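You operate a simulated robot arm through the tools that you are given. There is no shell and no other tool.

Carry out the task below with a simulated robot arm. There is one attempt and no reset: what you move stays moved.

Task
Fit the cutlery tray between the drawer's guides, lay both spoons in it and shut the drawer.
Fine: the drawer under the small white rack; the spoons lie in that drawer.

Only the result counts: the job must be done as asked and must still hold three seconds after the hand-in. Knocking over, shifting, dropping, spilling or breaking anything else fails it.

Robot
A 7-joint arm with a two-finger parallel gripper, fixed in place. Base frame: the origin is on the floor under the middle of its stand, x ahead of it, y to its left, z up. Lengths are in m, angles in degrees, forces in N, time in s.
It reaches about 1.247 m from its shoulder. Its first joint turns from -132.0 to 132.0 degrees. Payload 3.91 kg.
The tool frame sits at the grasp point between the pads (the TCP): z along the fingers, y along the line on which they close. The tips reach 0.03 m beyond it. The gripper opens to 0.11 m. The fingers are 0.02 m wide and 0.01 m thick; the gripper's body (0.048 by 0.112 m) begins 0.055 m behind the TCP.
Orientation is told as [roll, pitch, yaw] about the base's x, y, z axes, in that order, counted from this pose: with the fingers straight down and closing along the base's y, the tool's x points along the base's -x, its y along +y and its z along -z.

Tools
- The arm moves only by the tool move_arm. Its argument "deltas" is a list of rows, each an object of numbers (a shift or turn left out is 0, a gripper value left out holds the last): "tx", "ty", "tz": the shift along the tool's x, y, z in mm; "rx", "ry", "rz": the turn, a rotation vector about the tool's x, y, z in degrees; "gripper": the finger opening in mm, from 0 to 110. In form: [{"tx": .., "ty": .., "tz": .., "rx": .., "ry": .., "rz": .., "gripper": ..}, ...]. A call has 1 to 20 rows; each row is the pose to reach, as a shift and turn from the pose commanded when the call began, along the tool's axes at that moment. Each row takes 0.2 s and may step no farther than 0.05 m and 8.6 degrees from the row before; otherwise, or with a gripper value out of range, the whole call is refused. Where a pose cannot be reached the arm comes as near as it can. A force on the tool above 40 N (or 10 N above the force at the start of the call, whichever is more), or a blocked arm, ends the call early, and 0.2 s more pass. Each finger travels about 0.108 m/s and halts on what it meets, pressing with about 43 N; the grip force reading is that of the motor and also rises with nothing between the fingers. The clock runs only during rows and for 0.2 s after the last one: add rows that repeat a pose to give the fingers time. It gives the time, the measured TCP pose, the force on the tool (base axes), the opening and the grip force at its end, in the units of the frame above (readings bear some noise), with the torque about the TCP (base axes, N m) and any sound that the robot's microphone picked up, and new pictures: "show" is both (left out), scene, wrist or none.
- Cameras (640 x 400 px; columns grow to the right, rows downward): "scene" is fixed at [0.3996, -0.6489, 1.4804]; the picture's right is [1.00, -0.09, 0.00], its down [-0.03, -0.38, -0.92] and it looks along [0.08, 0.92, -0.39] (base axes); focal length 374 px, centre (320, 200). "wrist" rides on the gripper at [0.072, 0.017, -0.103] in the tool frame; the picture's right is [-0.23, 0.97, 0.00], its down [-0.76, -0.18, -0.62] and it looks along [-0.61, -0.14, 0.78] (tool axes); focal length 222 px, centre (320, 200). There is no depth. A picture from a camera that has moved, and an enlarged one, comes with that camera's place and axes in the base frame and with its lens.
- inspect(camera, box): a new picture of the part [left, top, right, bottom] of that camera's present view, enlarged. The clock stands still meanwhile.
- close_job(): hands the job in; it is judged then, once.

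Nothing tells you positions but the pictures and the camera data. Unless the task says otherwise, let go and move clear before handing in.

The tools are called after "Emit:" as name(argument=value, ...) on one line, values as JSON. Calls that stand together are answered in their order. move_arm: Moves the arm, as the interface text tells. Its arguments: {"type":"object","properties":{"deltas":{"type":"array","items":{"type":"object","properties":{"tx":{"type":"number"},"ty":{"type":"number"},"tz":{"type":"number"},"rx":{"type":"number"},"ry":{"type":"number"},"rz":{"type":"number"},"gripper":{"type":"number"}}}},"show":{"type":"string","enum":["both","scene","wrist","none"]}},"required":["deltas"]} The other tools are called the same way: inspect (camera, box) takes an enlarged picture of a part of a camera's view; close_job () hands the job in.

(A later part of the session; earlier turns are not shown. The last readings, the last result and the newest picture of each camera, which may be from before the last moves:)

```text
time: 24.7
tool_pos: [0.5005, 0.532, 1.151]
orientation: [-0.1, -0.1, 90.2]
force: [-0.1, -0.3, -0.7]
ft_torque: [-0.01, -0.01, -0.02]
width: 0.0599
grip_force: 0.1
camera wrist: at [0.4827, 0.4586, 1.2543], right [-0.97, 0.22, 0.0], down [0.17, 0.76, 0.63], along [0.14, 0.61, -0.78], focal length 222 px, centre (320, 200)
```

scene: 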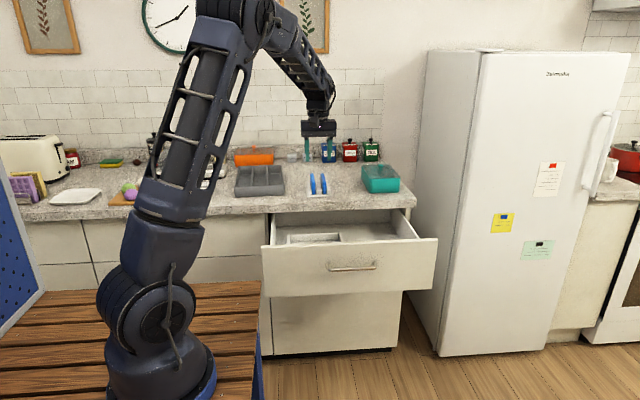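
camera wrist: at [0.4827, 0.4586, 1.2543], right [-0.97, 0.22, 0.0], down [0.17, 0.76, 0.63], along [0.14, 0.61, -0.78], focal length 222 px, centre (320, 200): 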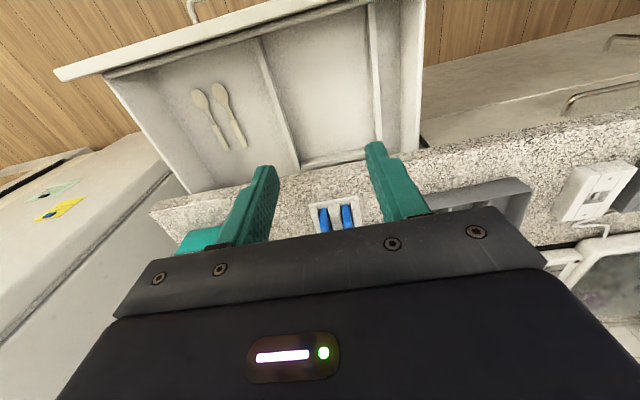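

This view shows the whole drawer: guide, spoons, front panel and counter edge. I'll zoom in on the key corners.

Emit:
inspect(camera="wrist", box=[236, 20, 300, 60])

Emit:
inspect(camera="wrist", box=[340, 0, 404, 40])

Emit:
inspect(camera="wrist", box=[270, 140, 334, 180])

Emit:
inspect(camera="wrist", box=[330, 125, 394, 165])

Emit:
inspect(camera="wrist", box=[170, 70, 266, 130])

Emit:
inspect(camera="wrist", box=[190, 100, 286, 160])

```text
10.00 times, centred on (268, 40) of wrist
camera zoom: at [0.4827, 0.4586, 1.2543], right [-0.97, 0.22, 0.0], down [0.17, 0.76, 0.63], along [0.14, 0.61, -0.78], focal length 2221 px, centre (840, 1800)
```

zoom: 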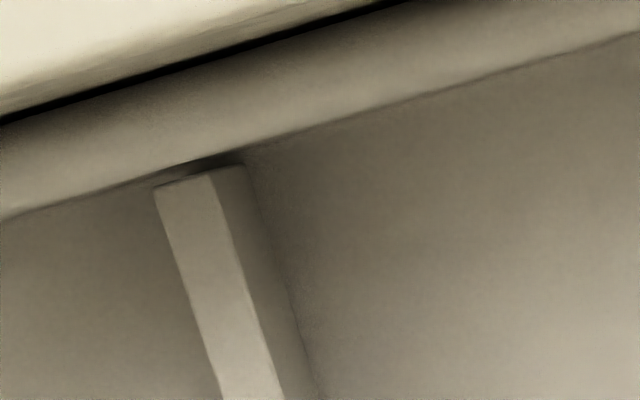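

```text
10.00 times, centred on (372, 20) of wrist
camera zoom: at [0.4827, 0.4586, 1.2543], right [-0.97, 0.22, 0.0], down [0.17, 0.76, 0.63], along [0.14, 0.61, -0.78], focal length 2221 px, centre (-200, 2000)
```

zoom: 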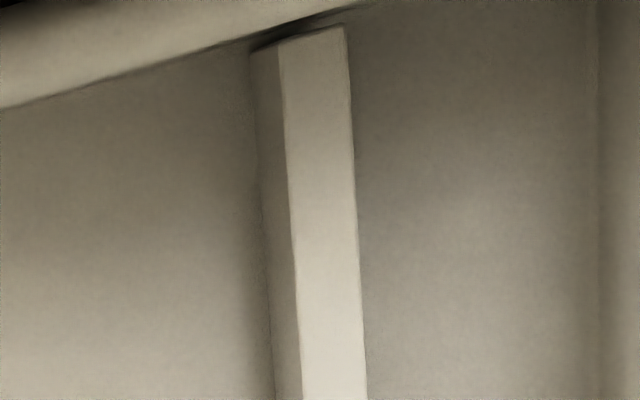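

```text
10.00 times, centred on (302, 160) of wrist
camera zoom: at [0.4827, 0.4586, 1.2543], right [-0.97, 0.22, 0.0], down [0.17, 0.76, 0.63], along [0.14, 0.61, -0.78], focal length 2221 px, centre (500, 600)
```

zoom: 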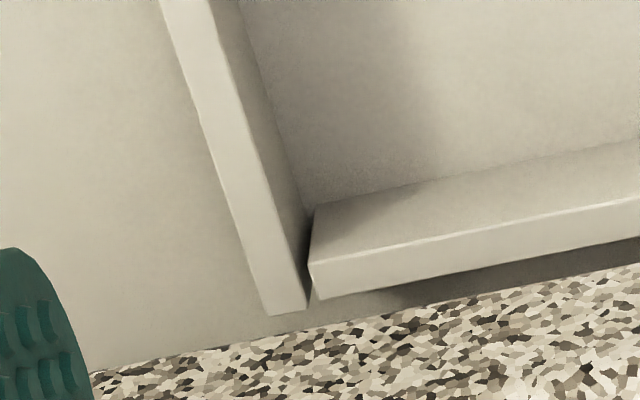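

```text
10.00 times, centred on (362, 145) of wrist
camera zoom: at [0.4827, 0.4586, 1.2543], right [-0.97, 0.22, 0.0], down [0.17, 0.76, 0.63], along [0.14, 0.61, -0.78], focal length 2221 px, centre (-100, 750)
```

zoom: 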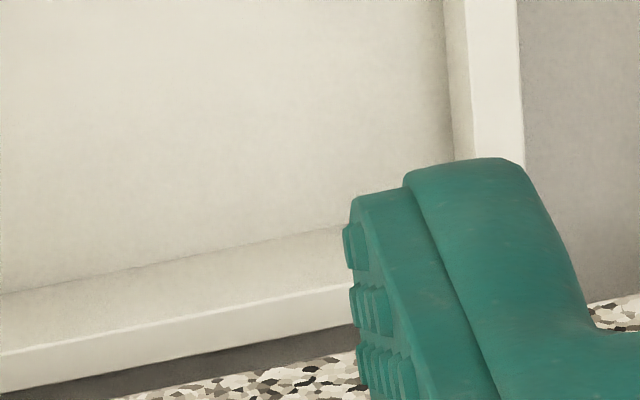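

```text
6.67 times, centred on (218, 100) of wrist
camera zoom: at [0.4827, 0.4586, 1.2543], right [-0.97, 0.22, 0.0], down [0.17, 0.76, 0.63], along [0.14, 0.61, -0.78], focal length 1481 px, centre (1000, 867)
```

zoom: 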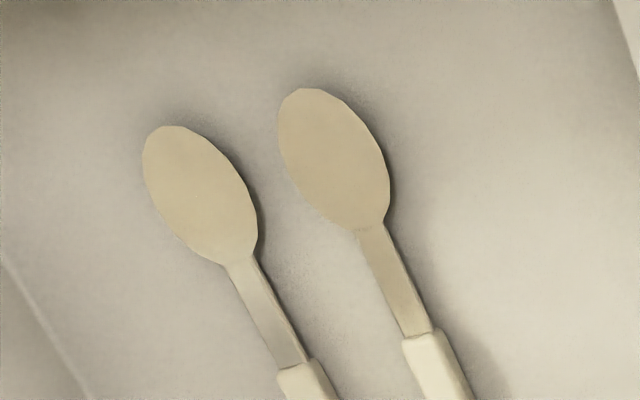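

```text
6.67 times, centred on (238, 130) of wrist
camera zoom: at [0.4827, 0.4586, 1.2543], right [-0.97, 0.22, 0.0], down [0.17, 0.76, 0.63], along [0.14, 0.61, -0.78], focal length 1481 px, centre (867, 667)
```

zoom: 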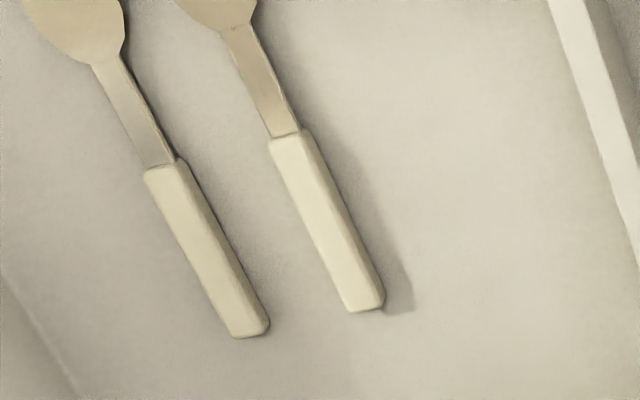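

Key geometry: the guide slot is x 0.3975–0.6012 and y 0.452–0.734, so the tray gets about 8 mm slack in x and 6 mm in y. The counter lip is at about (y 0.678, z 0.874) and the front panel top is near z 0.868. The tray therefore has to go in tilted, back end first under the lip. I'll fetch it by its right divider.

Emit:
move_arm(deltas=[{"tx": -31, "ty": 17, "tz": 0, "rz": -0.2, "gripper": 50}, {"tx": -62, "ty": 35, "tz": 0, "rz": -0.4}, {"tx": -93, "ty": 52, "tz": 0, "rz": -0.6}, {"tx": -124, "ty": 69, "tz": 5, "rz": -0.8}, {"tx": -155, "ty": 87, "tz": 10, "rz": -1.0}, {"tx": -186, "ty": 104, "tz": 20, "rz": -1.2}, {"tx": -217, "ty": 121, "tz": 30, "rz": -1.4}, {"tx": -248, "ty": 139, "tz": 40, "rz": -1.6}, {"tx": -279, "ty": 156, "tz": 50, "rz": -1.8}, {"tx": -310, "ty": 173, "tz": 60, "rz": -2}, {"tx": -339.7, "ty": 190.8, "tz": 70, "rz": -2}, {"tx": -339.7, "ty": 190.8, "tz": 70, "rz": -2}])

```text
time: 27.3
tool_pos: [0.3106, 0.8741, 1.0802]
orientation: [0.0, -0.1, 92.1]
force: [0.5, 0.2, 0.5]
ft_torque: [-0.01, 0.0, -0.02]
width: 0.0504
grip_force: 0.0
camera wrist: at [0.2952, 0.8006, 1.1844], right [-0.98, 0.19, 0.0], down [0.15, 0.77, 0.62], along [0.12, 0.61, -0.78], focal length 222 px, centre (320, 200)
```

scene: 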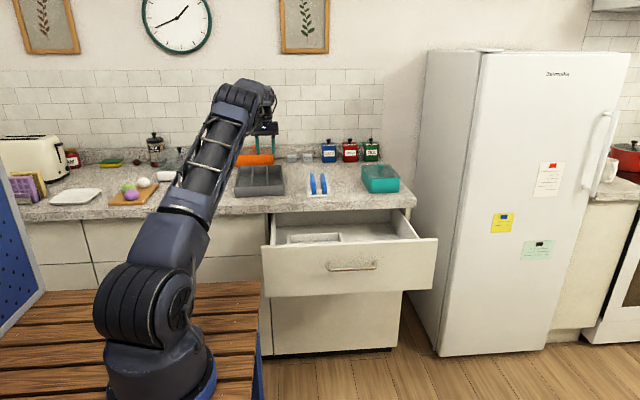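
wrist: 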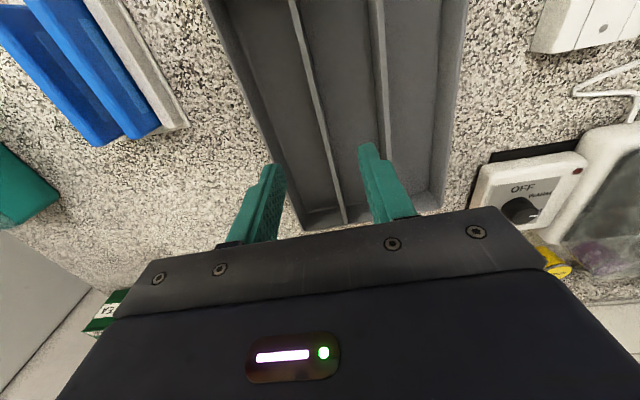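

The right divider is between the fingers. I'll check its lateral position precisely before descending.

Emit:
inspect(camera="wrist", box=[280, 0, 344, 40])

Emit:
inspect(camera="wrist", box=[300, 110, 364, 150])

Emit:
inspect(camera="wrist", box=[310, 185, 374, 225])

```text
10.00 times, centred on (312, 20) of wrist
camera zoom: at [0.2952, 0.8006, 1.1844], right [-0.98, 0.19, 0.0], down [0.15, 0.77, 0.62], along [0.12, 0.61, -0.78], focal length 2221 px, centre (400, 2000)
```

zoom: 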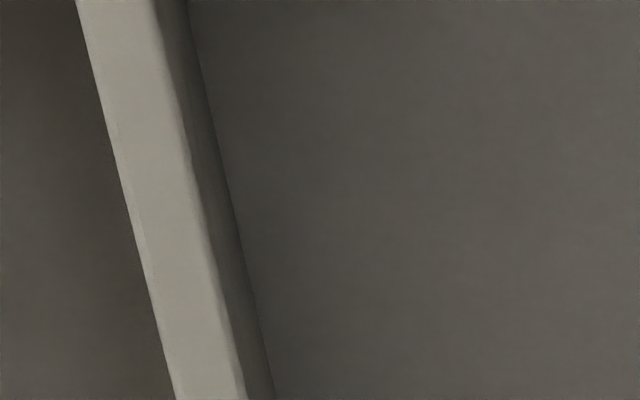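

```text
10.00 times, centred on (332, 130) of wrist
camera zoom: at [0.2952, 0.8006, 1.1844], right [-0.98, 0.19, 0.0], down [0.15, 0.77, 0.62], along [0.12, 0.61, -0.78], focal length 2221 px, centre (200, 900)
```

zoom: 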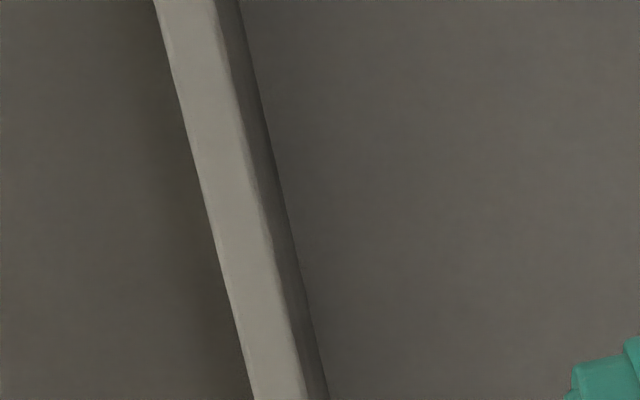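

```text
10.00 times, centred on (342, 205) of wrist
camera zoom: at [0.2952, 0.8006, 1.1844], right [-0.98, 0.19, 0.0], down [0.15, 0.77, 0.62], along [0.12, 0.61, -0.78], focal length 2221 px, centre (100, 150)
```

zoom: 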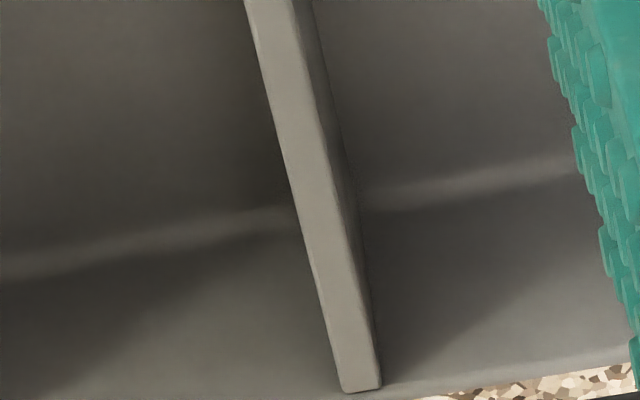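

The TCP is within 1 mm of the divider line and the tray yaw is about 2.5°. I'll descend and close on the divider.

Emit:
move_arm(deltas=[{"tz": 25, "rz": -0.4}, {"tz": 50, "rz": -0.4}, {"tz": 75, "rz": -0.4}, {"tz": 95, "rz": -0.4}, {"tz": 110, "rz": -0.4}, {"tz": 118, "rz": -0.4}, {"tz": 125, "rz": -0.4}, {"tz": 125, "rz": -0.4}])

```text
time: 29.1
tool_pos: [0.3084, 0.8725, 0.9549]
orientation: [-0.1, -0.1, 92.5]
force: [-0.1, 0.4, -0.4]
ft_torque: [0.01, 0.02, -0.01]
width: 0.0501
grip_force: 0.0
camera wrist: at [0.2948, 0.7987, 1.0586], right [-0.98, 0.18, 0.0], down [0.14, 0.77, 0.62], along [0.12, 0.61, -0.78], focal length 222 px, centre (320, 200)
```

scene: 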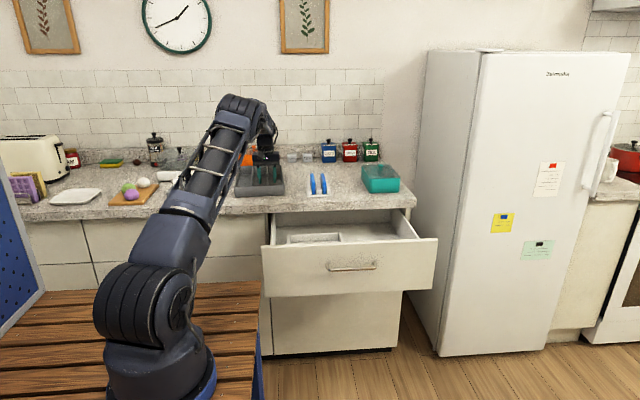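
wrist: 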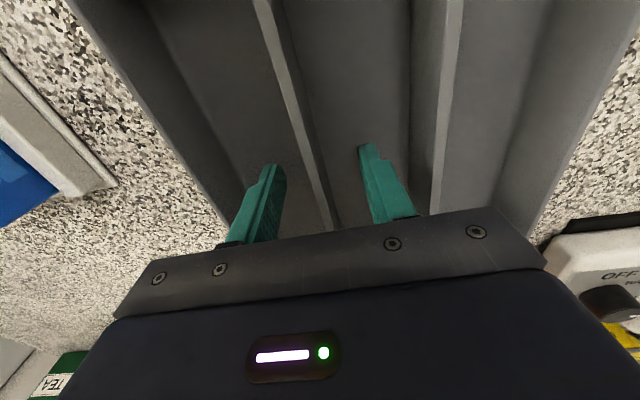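

The fingers straddle the divider with no contact. Closing now.

Emit:
move_arm(deltas=[{"gripper": 0}, {"gripper": 0}, {"gripper": 0}], show="wrist")

```text
time: 29.9
tool_pos: [0.3082, 0.8729, 0.9557]
orientation: [0.0, -0.1, 92.5]
force: [-1.0, -0.4, -0.4]
ft_torque: [0.29, 0.19, 0.15]
width: 0.0054
grip_force: 43.0
camera wrist: at [0.2947, 0.7987, 1.0588], right [-0.98, 0.18, 0.0], down [0.14, 0.77, 0.62], along [0.12, 0.61, -0.78], focal length 222 px, centre (320, 200)
```

wrist: 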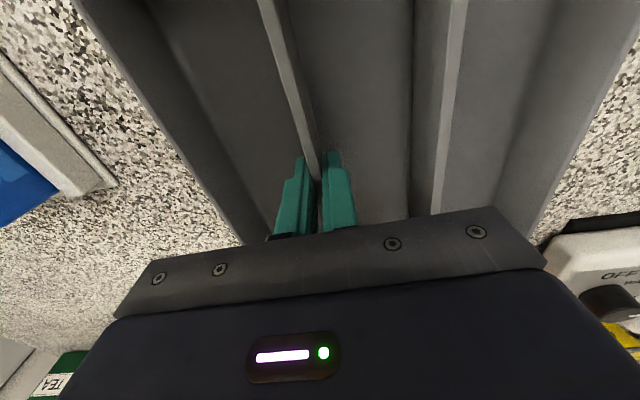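

The divider is gripped, width 5.4 mm. I'll lift a little and check the weight and tilt.

Emit:
move_arm(deltas=[{"tz": -5}, {"tz": -15}, {"tz": -30}, {"tz": -45}, {"tz": -60}, {"tz": -60}])

Emit:
inspect(camera="scene", box=[216, 140, 312, 200])

```text
time: 31.3
tool_pos: [0.3075, 0.8725, 1.0179]
orientation: [-0.2, -0.1, 92.4]
force: [-0.7, 0.1, -1.6]
ft_torque: [-0.04, -0.05, -0.01]
width: 0.0059
grip_force: 42.9
camera wrist: at [0.2941, 0.7984, 1.1211], right [-0.98, 0.18, 0.0], down [0.14, 0.77, 0.62], along [0.12, 0.61, -0.78], focal length 222 px, centre (320, 200)
```

scene: 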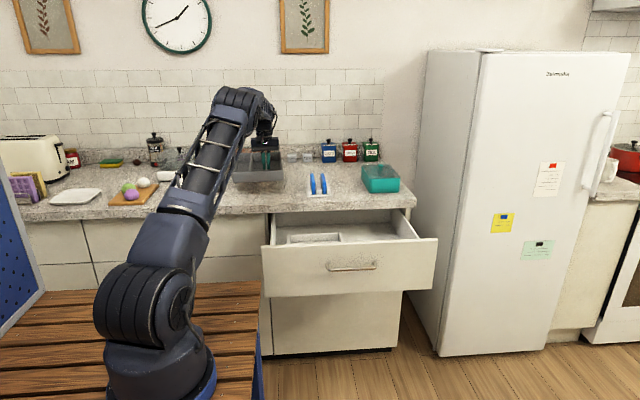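
wrist: 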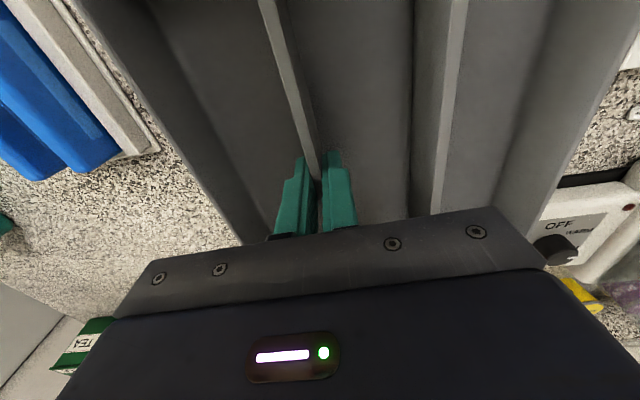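

```text
6.67 times, centred on (264, 170) of scene
camera zoom: at [0.3996, -0.6489, 1.4804], right [1.0, -0.09, 0.0], down [-0.03, -0.38, -0.92], along [0.08, 0.92, -0.39], focal length 2490 px, centre (693, 400)
```

zoom: 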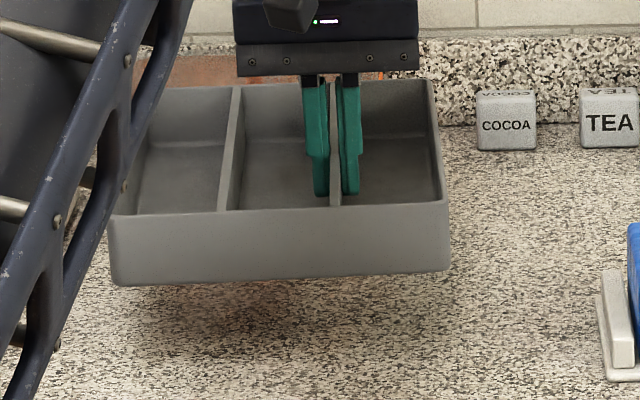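

The tray is light and level in the grip. I'll raise it, bring it toward the robot clear of the counter items, then move it over the open drawer and square its yaw.

Emit:
move_arm(deltas=[{"tz": -35}, {"tz": -70}, {"tx": 35, "ty": 1.5, "tz": -100}, {"tx": 72, "ty": 3, "tz": -100}, {"tx": 110, "ty": 4.6, "tz": -100}, {"tx": 148, "ty": 6.2, "tz": -100}, {"tx": 186, "ty": 7.8, "tz": -100}, {"tx": 224, "ty": 9.4, "tz": -100}, {"tx": 262, "ty": 11, "tz": -100}, {"tx": 300, "ty": 12.6, "tz": -100}, {"tx": 337, "ty": 14, "tz": -100}, {"tx": 369.7, "ty": 15.5, "tz": -100}, {"tx": 371, "ty": -20, "tz": -100}, {"tx": 373, "ty": -60, "tz": -100, "rz": 0.8}, {"tx": 375, "ty": -100, "tz": -100, "rz": 1.4}, {"tx": 376, "ty": -140, "tz": -100, "rz": 2.0}, {"tx": 378, "ty": -175, "tz": -100, "rz": 2.4}, {"tx": 379.1, "ty": -208.8, "tz": -100, "rz": 2.4}, {"tx": 379.1, "ty": -208.8, "tz": -100, "rz": 2.4}])

```text
time: 35.3
tool_pos: [0.5359, 0.4989, 1.115]
orientation: [-0.2, -0.1, 90.1]
force: [0.0, -0.2, -2.8]
ft_torque: [-0.09, -0.06, -0.03]
width: 0.0054
grip_force: 43.2
camera wrist: at [0.5178, 0.4265, 1.2193], right [-0.97, 0.23, 0.0], down [0.17, 0.76, 0.63], along [0.14, 0.61, -0.78], focal length 222 px, centre (320, 200)
```

scene: 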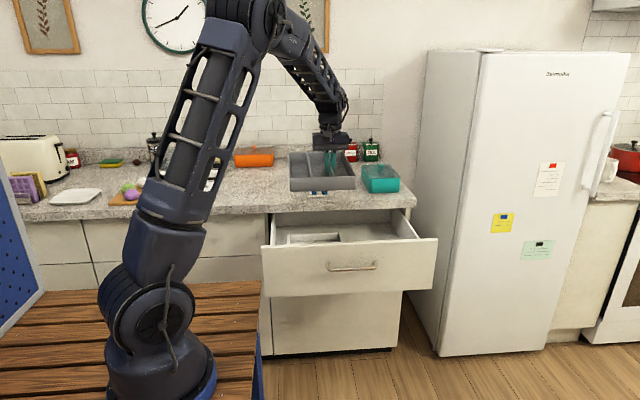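
wrist: 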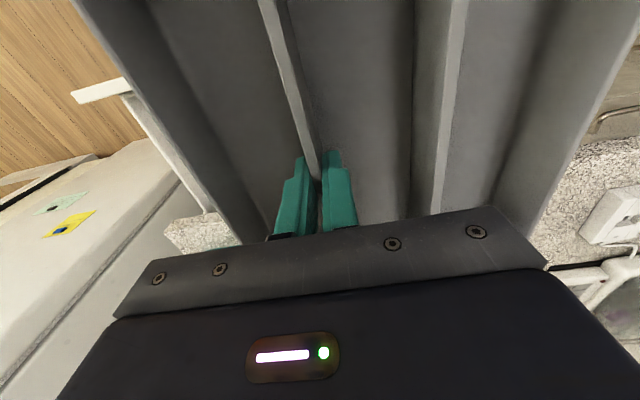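

The tray is over the open drawer. I'll measure its front corners against the guide with the scene camera before tilting.

Emit:
inspect(camera="scene", box=[278, 140, 374, 200])

Emit:
inspect(camera="scene", box=[300, 170, 332, 190])

```text
6.67 times, centred on (326, 170) of scene
camera zoom: at [0.3996, -0.6489, 1.4804], right [1.0, -0.09, 0.0], down [-0.03, -0.38, -0.92], along [0.08, 0.92, -0.39], focal length 2490 px, centre (280, 400)
```

zoom: 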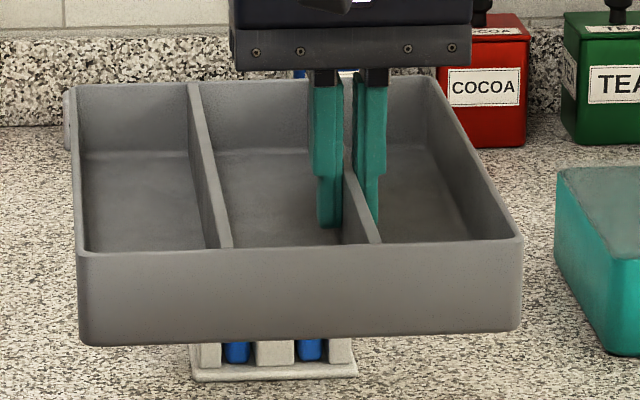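

```text
16.00 times, centred on (316, 180) of scene
camera zoom: at [0.3996, -0.6489, 1.4804], right [1.0, -0.09, 0.0], down [-0.03, -0.38, -0.92], along [0.08, 0.92, -0.39], focal length 5977 px, centre (384, 520)
```

zoom: 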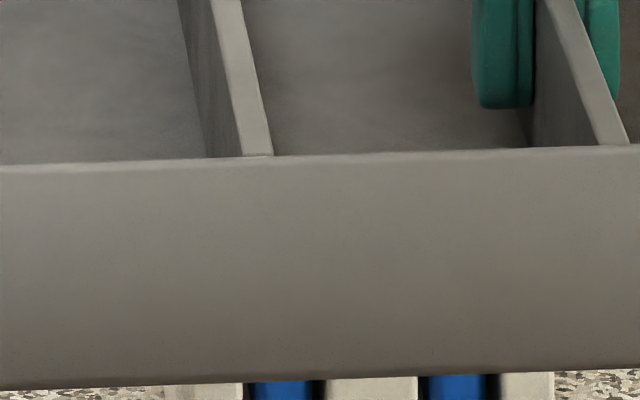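

Measured in the scene view, the tray centre is at x≈0.4996 and nearly square, against a guide centre of about 0.499. Its rim height matches expectations. Now I'll tilt it 25°, back end down, in free space above the drawer.

Emit:
move_arm(deltas=[{"ry": 5, "ty": 0.5}, {"ry": 10, "ty": 1}, {"ry": 15, "ty": 1}, {"ry": 20, "ty": 1}, {"ry": 25, "ty": 1}, {"ry": 25, "ty": 1}])

Emit:
inspect(camera="scene", box=[262, 120, 390, 200])

```text
time: 36.7
tool_pos: [0.5328, 0.5028, 1.1148]
orientation: [-0.1, 24.9, 90.2]
force: [-0.2, 0.3, -2.1]
ft_torque: [-0.02, -0.06, -0.02]
width: 0.0057
grip_force: 42.7
camera wrist: at [0.5157, 0.4798, 1.2397], right [-0.97, 0.2, -0.1], down [0.18, 0.95, 0.24], along [0.14, 0.22, -0.96], focal length 222 px, centre (320, 200)
```

scene: 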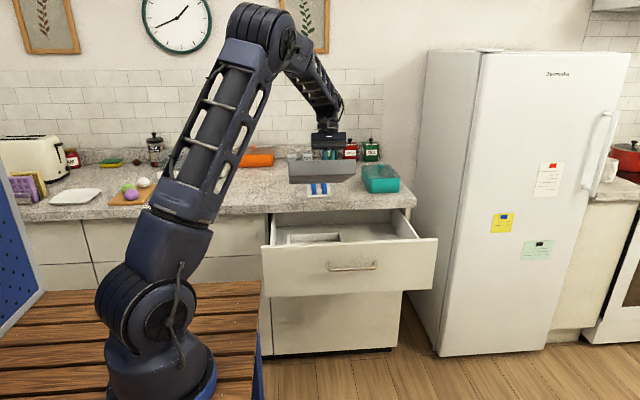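
wrist: 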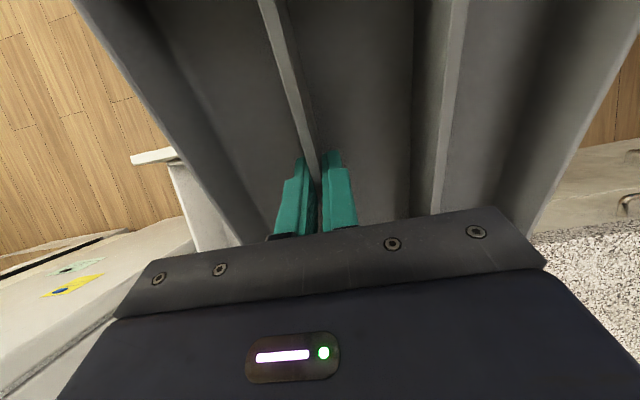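

```text
5.00 times, centred on (326, 160) of scene
camera zoom: at [0.3996, -0.6489, 1.4804], right [1.0, -0.09, 0.0], down [-0.03, -0.38, -0.92], along [0.08, 0.92, -0.39], focal length 1868 px, centre (290, 400)
```

zoom: 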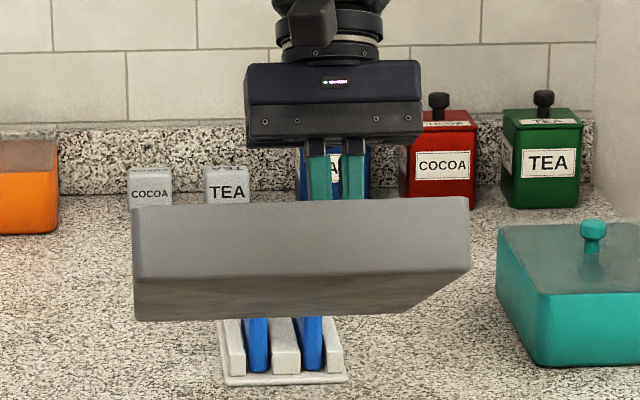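

The tilt is good and the tray stays firm, centred at x≈0.498. Next I'll descend along the tool axis so the back edge dips into the drawer opening, midway between the front panel edge and the counter lip.

Emit:
move_arm(deltas=[{"tz": 30}, {"tz": 60}, {"tz": 90}, {"tz": 120}, {"tz": 150}, {"tz": 177}, {"tz": 177}])

Emit:
inspect(camera="scene", box=[254, 170, 414, 270])

```text
time: 38.3
tool_pos: [0.5322, 0.4282, 0.9534]
orientation: [-0.1, 24.9, 90.1]
force: [0.1, 0.0, -3.0]
ft_torque: [-0.06, -0.02, -0.01]
width: 0.0058
grip_force: 43.1
camera wrist: at [0.5157, 0.4054, 1.0788], right [-0.97, 0.2, -0.1], down [0.17, 0.95, 0.25], along [0.14, 0.22, -0.96], focal length 222 px, centre (320, 200)
```

scene: 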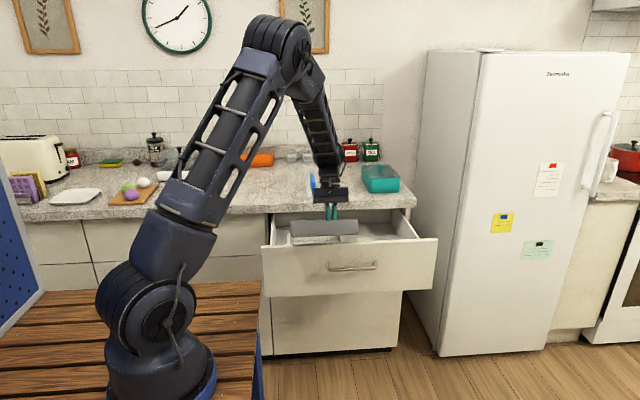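
wrist: 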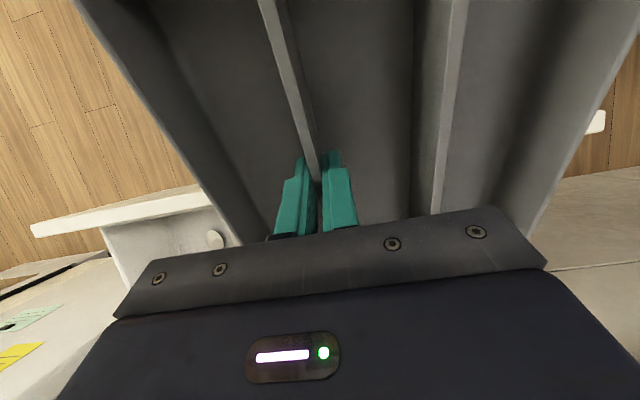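

```text
4.00 times, centred on (334, 220) of scene
camera zoom: at [0.3996, -0.6489, 1.4804], right [1.0, -0.09, 0.0], down [-0.03, -0.38, -0.92], along [0.08, 0.92, -0.39], focal length 1494 px, centre (264, 120)
```

zoom: 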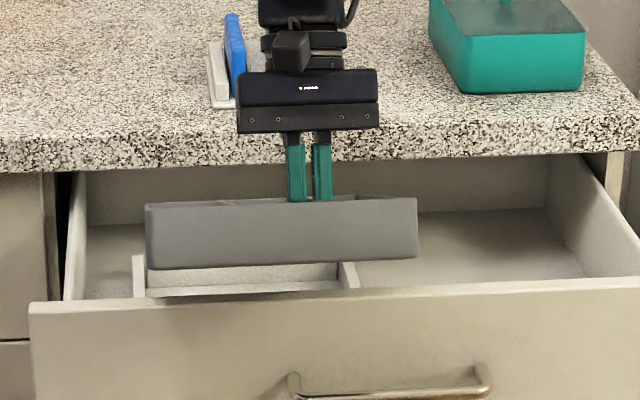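

Everything looks as planned. Next I'll slide the tray down along its own plane under the counter lip, part way first.

Emit:
move_arm(deltas=[{"tx": -20}, {"tx": -40}, {"tx": -60}, {"tx": -80}, {"tx": -100}, {"tx": -100}])

Emit:
inspect(camera="scene", box=[254, 170, 414, 270])

```text
time: 39.7
tool_pos: [0.5328, 0.5188, 0.9109]
orientation: [0.0, 24.9, 90.1]
force: [-0.4, 0.1, -1.7]
ft_torque: [-0.03, -0.06, -0.01]
width: 0.0054
grip_force: 43.4
camera wrist: at [0.516, 0.4973, 1.0353], right [-0.97, 0.2, -0.1], down [0.18, 0.95, 0.24], along [0.14, 0.22, -0.96], focal length 222 px, centre (320, 200)
```

scene: 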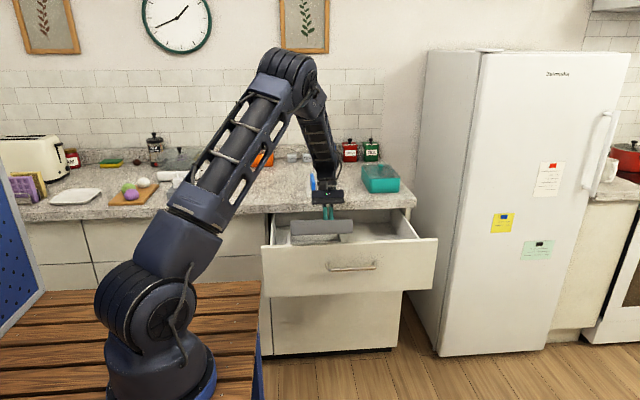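
wrist: 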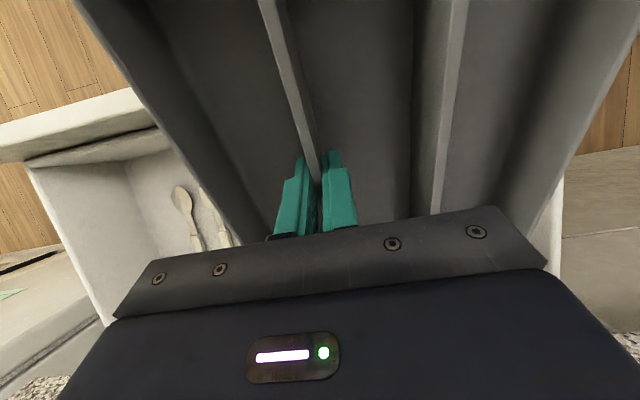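

```text
4.00 times, centred on (334, 220) of scene
camera zoom: at [0.3996, -0.6489, 1.4804], right [1.0, -0.09, 0.0], down [-0.03, -0.38, -0.92], along [0.08, 0.92, -0.39], focal length 1494 px, centre (264, 120)
```

zoom: 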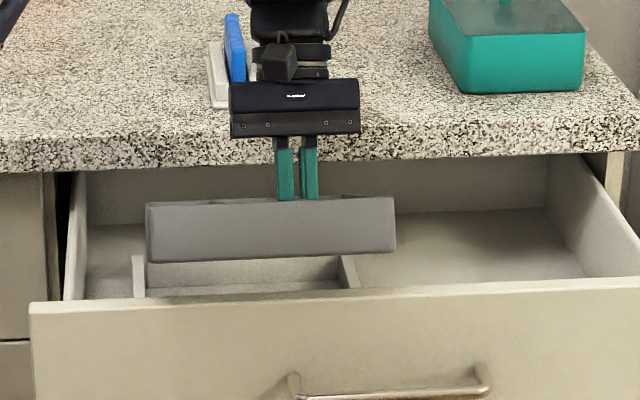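

No contact, and there's good clearance from the lip and the rack. I'll slide the remaining 70 mm.

Emit:
move_arm(deltas=[{"tx": -18}, {"tx": -36}, {"tx": -54}, {"tx": -70}, {"tx": -70}])

Emit:
inspect(camera="scene", box=[254, 170, 414, 270])

```text
time: 40.9
tool_pos: [0.5336, 0.5836, 0.8811]
orientation: [-0.1, 24.9, 90.0]
force: [-0.1, 0.2, -2.7]
ft_torque: [-0.02, -0.07, -0.03]
width: 0.0057
grip_force: 43.1
camera wrist: at [0.5164, 0.56, 1.0061], right [-0.97, 0.2, -0.1], down [0.18, 0.95, 0.25], along [0.14, 0.22, -0.96], focal length 222 px, centre (320, 200)
```

scene: 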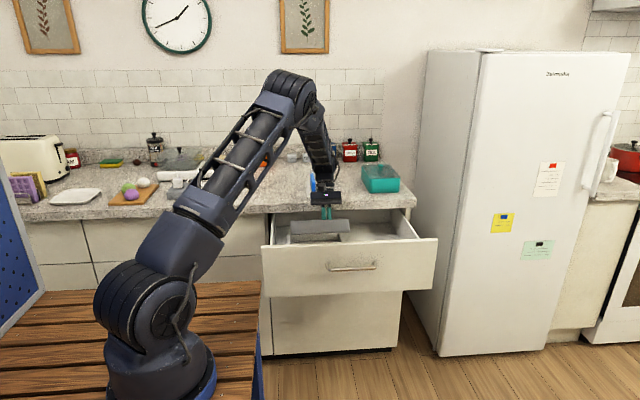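
wrist: 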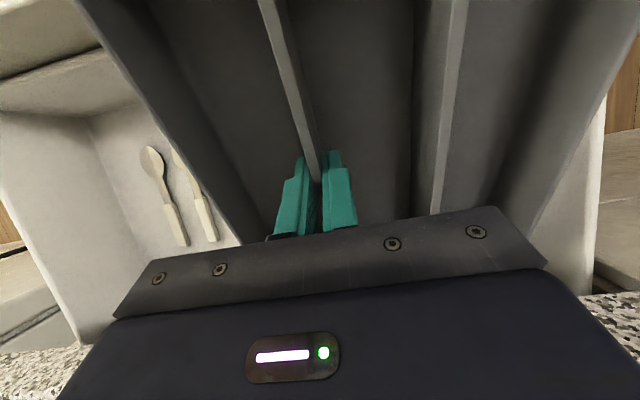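

```text
4.00 times, centred on (334, 220) of scene
camera zoom: at [0.3996, -0.6489, 1.4804], right [1.0, -0.09, 0.0], down [-0.03, -0.38, -0.92], along [0.08, 0.92, -0.39], focal length 1494 px, centre (264, 120)
```

zoom: 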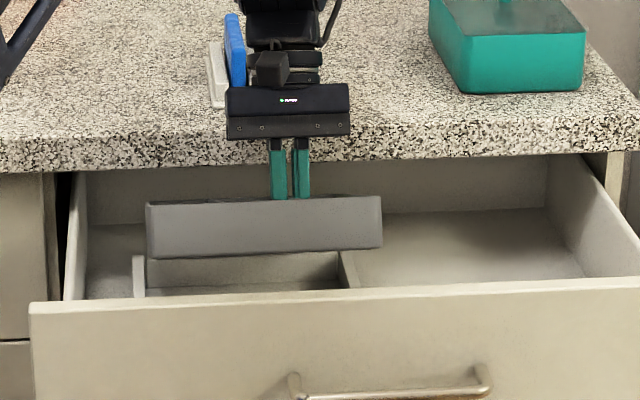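

Tray front-bottom is at about y 0.463, just inside the front wall, and the back bottom is at about (0.713, 0.775), over the slot. I'll lower it while flattening to 12°.

Emit:
move_arm(deltas=[{"tx": -4.7, "tz": 12.5, "ry": -2.6}, {"tx": -9.3, "tz": 25, "ry": -5.2}, {"tx": -14, "tz": 37.5, "ry": -7.8}, {"tx": -18.6, "tz": 50, "ry": -10.4}, {"tx": -23.3, "tz": 62.5, "ry": -13}, {"tx": -23.3, "tz": 62.5, "ry": -13}])

Emit:
inspect(camera="scene", box=[264, 190, 392, 270])

```text
time: 42.3
tool_pos: [0.5324, 0.578, 0.8156]
orientation: [-0.1, 11.8, 90.0]
force: [0.4, 0.6, -2.4]
ft_torque: [-0.02, -0.07, 0.0]
width: 0.0057
grip_force: 44.0
camera wrist: at [0.5155, 0.5273, 0.9323], right [-0.97, 0.22, -0.05], down [0.17, 0.87, 0.45], along [0.14, 0.43, -0.89], focal length 222 px, centre (320, 200)
```

scene: 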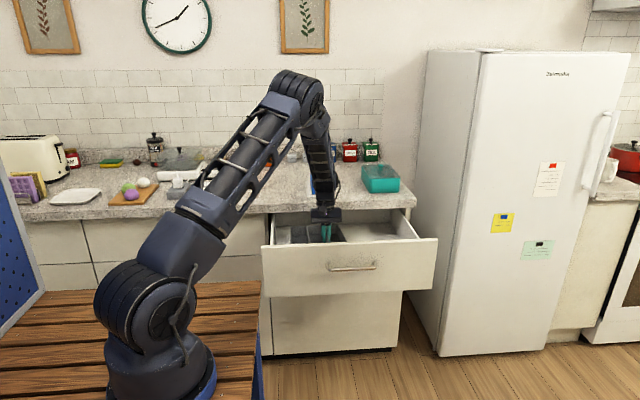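
wrist: 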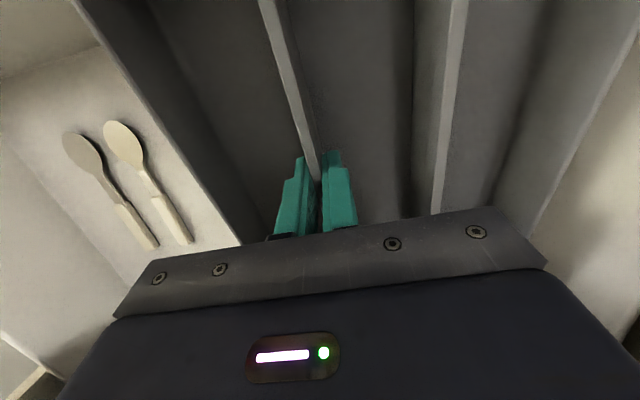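

```text
5.00 times, centred on (328, 230) of scene
camera zoom: at [0.3996, -0.6489, 1.4804], right [1.0, -0.09, 0.0], down [-0.03, -0.38, -0.92], along [0.08, 0.92, -0.39], focal length 1868 px, centre (280, 50)
```

zoom: 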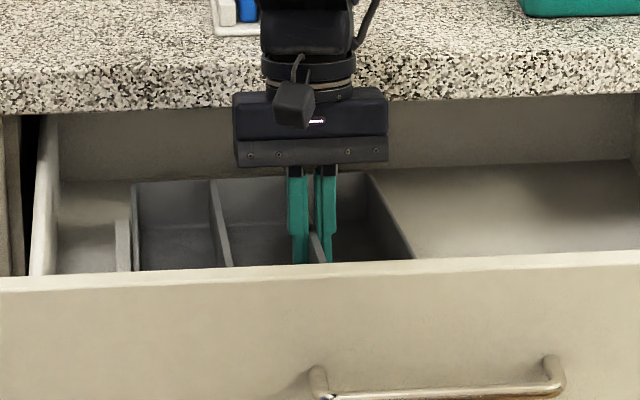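

Still contact-free. I'll check the side clearance at the guides before the last few centimetres.

Emit:
inspect(camera="scene", box=[270, 220, 318, 250])

Emit:
inspect(camera="scene", box=[320, 220, 368, 250])

Emit:
inspect(camera="wrist", box=[440, 0, 640, 125])

Emit:
inspect(camera="wrist", box=[40, 0, 240, 125])

```text
13.33 times, centred on (294, 235) of scene
camera zoom: at [0.3996, -0.6489, 1.4804], right [1.0, -0.09, 0.0], down [-0.03, -0.38, -0.92], along [0.08, 0.92, -0.39], focal length 4981 px, centre (667, -267)
```

zoom: 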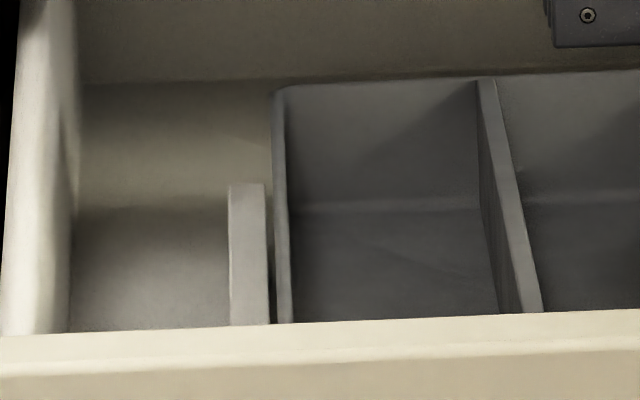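

```text
13.33 times, centred on (344, 235) of scene
camera zoom: at [0.3996, -0.6489, 1.4804], right [1.0, -0.09, 0.0], down [-0.03, -0.38, -0.92], along [0.08, 0.92, -0.39], focal length 4981 px, centre (0, -267)
```

zoom: 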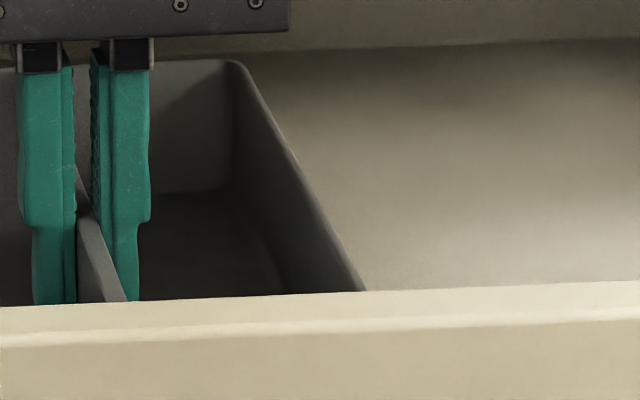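

```text
3.20 times, centred on (540, 62) of wrist
camera zoom: at [0.5155, 0.5273, 0.9323], right [-0.97, 0.22, -0.05], down [0.17, 0.87, 0.45], along [0.14, 0.43, -0.89], focal length 711 px, centre (-384, 640)
```

zoom: 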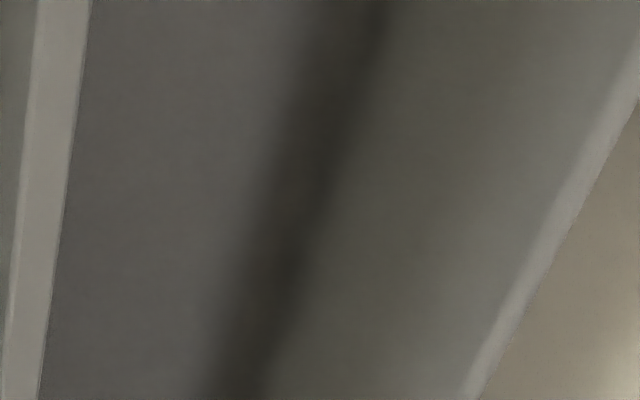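

```text
3.20 times, centred on (140, 62) of wrist
camera zoom: at [0.5155, 0.5273, 0.9323], right [-0.97, 0.22, -0.05], down [0.17, 0.87, 0.45], along [0.14, 0.43, -0.89], focal length 711 px, centre (896, 640)
```

zoom: 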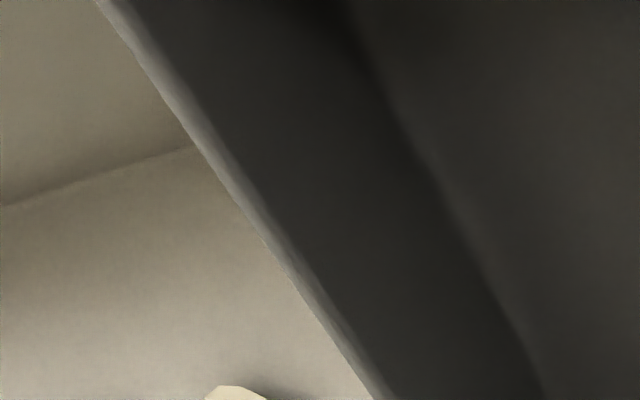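

The tray spans about x 0.398–0.596 against the guide's 0.396–0.601, so I'll shift +1.2 mm in x. I'll keep lowering and flattening to 4°.

Emit:
move_arm(deltas=[{"tx": -0.3, "ty": -1.2, "tz": 10, "ry": -2}, {"tx": -0.6, "ty": -1.2, "tz": 20, "ry": -4}, {"tx": -1, "ty": -1.2, "tz": 31, "ry": -6}, {"tx": -1.3, "ty": -1.2, "tz": 41.3, "ry": -7.8}, {"tx": -1.3, "ty": -1.2, "tz": 41.3, "ry": -7.8}])

Emit:
inspect(camera="scene", box=[270, 210, 366, 270])

```text
time: 43.5
tool_pos: [0.5345, 0.5676, 0.7749]
orientation: [-0.1, 4.1, 90.0]
force: [0.6, 0.1, -2.0]
ft_torque: [-0.04, -0.1, -0.04]
width: 0.0058
grip_force: 43.2
camera wrist: at [0.517, 0.5029, 0.883], right [-0.97, 0.22, -0.02], down [0.17, 0.8, 0.57], along [0.14, 0.55, -0.82], focal length 222 px, centre (320, 200)
```

scene: 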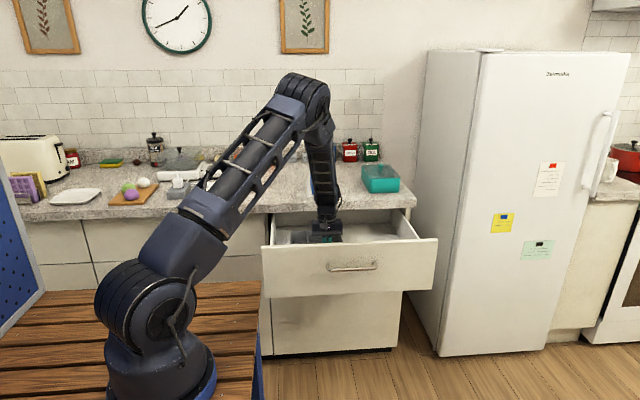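
wrist: 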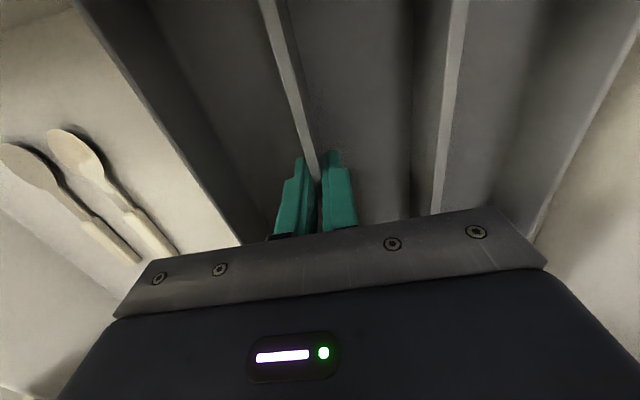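

```text
6.67 times, centred on (318, 240) of scene
camera zoom: at [0.3996, -0.6489, 1.4804], right [1.0, -0.09, 0.0], down [-0.03, -0.38, -0.92], along [0.08, 0.92, -0.39], focal length 2490 px, centre (333, -67)
```

zoom: 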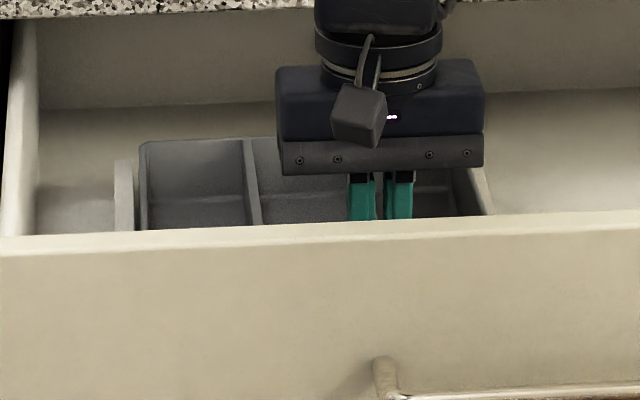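

Almost in, with no contact forces. Next is the final lowering to flat on the drawer floor, nudging about 2.5 mm toward the back.

Emit:
move_arm(deltas=[{"tx": -2.5, "tz": 5, "ry": -1}, {"tx": -3.2, "tz": 10, "ry": -2}, {"tx": -3.8, "tz": 15, "ry": -3.2}, {"tx": -3.8, "tz": 19, "ry": -4.1}, {"tx": -3.8, "tz": 19, "ry": -4.1}])

Emit:
inspect(camera="scene", box=[270, 210, 366, 270])

```text
time: 44.7
tool_pos: [0.5332, 0.5714, 0.7552]
orientation: [-0.1, 0.1, 90.2]
force: [-0.2, -0.3, -2.4]
ft_torque: [-0.06, -0.09, 0.04]
width: 0.0058
grip_force: 42.9
camera wrist: at [0.5169, 0.4992, 0.8586], right [-0.97, 0.23, 0.0], down [0.17, 0.76, 0.62], along [0.14, 0.61, -0.78], focal length 222 px, centre (320, 200)
```

scene: 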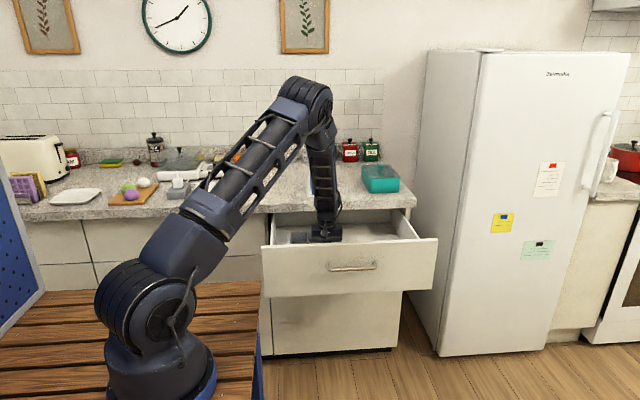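
wrist: 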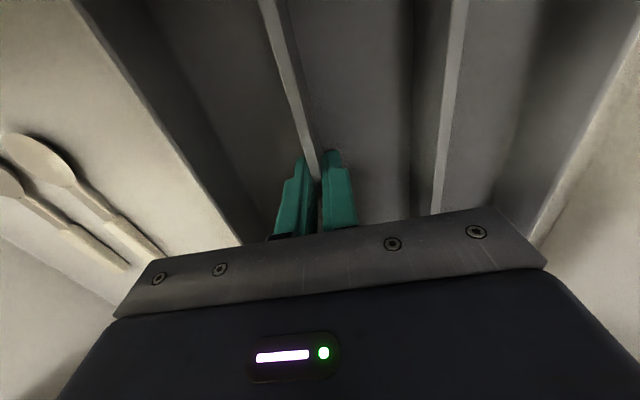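

```text
6.67 times, centred on (318, 240) of scene
camera zoom: at [0.3996, -0.6489, 1.4804], right [1.0, -0.09, 0.0], down [-0.03, -0.38, -0.92], along [0.08, 0.92, -0.39], focal length 2490 px, centre (333, -67)
```

zoom: 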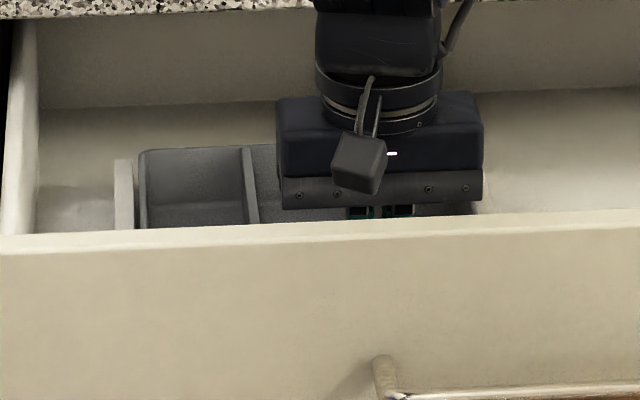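

There's no floor contact yet. I'll lower in 2 mm steps until I feel the floor.

Emit:
move_arm(deltas=[{"tz": 2}, {"tz": 4}, {"tz": 6}], show="none")

```text
time: 45.5
tool_pos: [0.5345, 0.5722, 0.7516]
orientation: [-0.2, -0.1, 90.1]
force: [-2.4, -0.2, 32.0]
ft_torque: [-0.05, 0.31, 0.03]
width: 0.0056
grip_force: 42.5
```

Contact is at z≈0.7516, consistent with the tray bottom on the drawer floor, since resting on the guides would read about 0.788. I'll release and lift straight out.

Emit:
move_arm(deltas=[{"tz": -1.5}, {"tz": -1.5, "gripper": 40}, {"tz": -1.5, "gripper": 40}, {"tz": -20, "gripper": 40}, {"tz": -50}, {"tz": -90}, {"tz": -130}, {"tz": -170}, {"tz": -210}])

Emit:
inspect(camera="scene", box=[262, 205, 390, 285])

```text
time: 47.5
tool_pos: [0.5324, 0.5726, 0.9633]
orientation: [-0.1, 0.1, 90.1]
force: [0.1, 0.4, 0.2]
ft_torque: [-0.02, 0.01, -0.02]
width: 0.0401
grip_force: 0.1
camera wrist: at [0.5154, 0.5002, 1.0669], right [-0.97, 0.23, 0.0], down [0.18, 0.76, 0.62], along [0.14, 0.61, -0.78], focal length 222 px, centre (320, 200)
```

scene: 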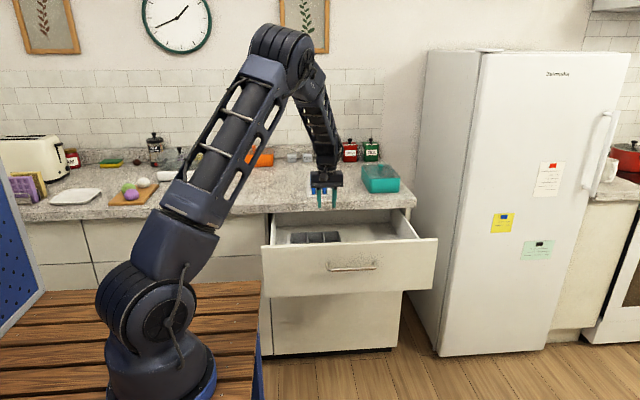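
wrist: 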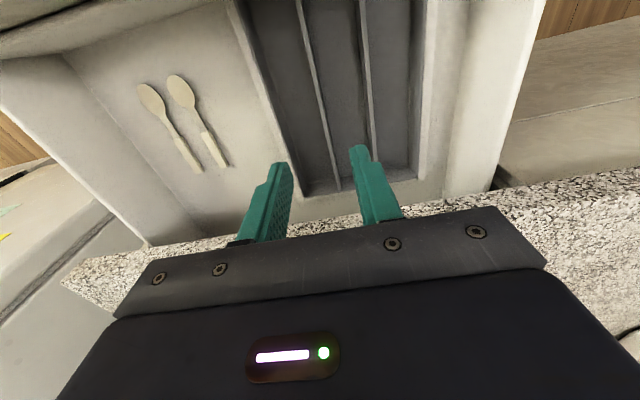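

```text
5.00 times, centred on (326, 245) of scene
camera zoom: at [0.3996, -0.6489, 1.4804], right [1.0, -0.09, 0.0], down [-0.03, -0.38, -0.92], along [0.08, 0.92, -0.39], focal length 1868 px, centre (290, -25)
```

zoom: 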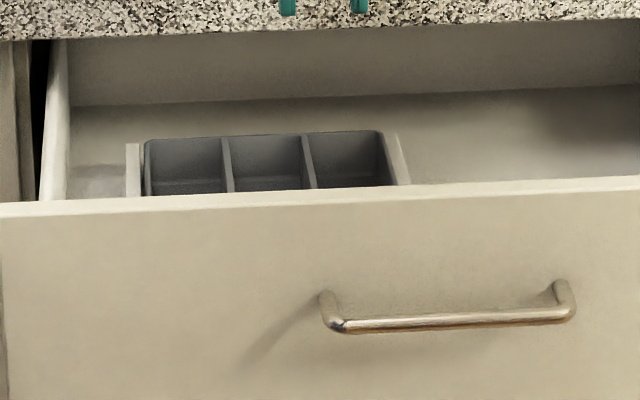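

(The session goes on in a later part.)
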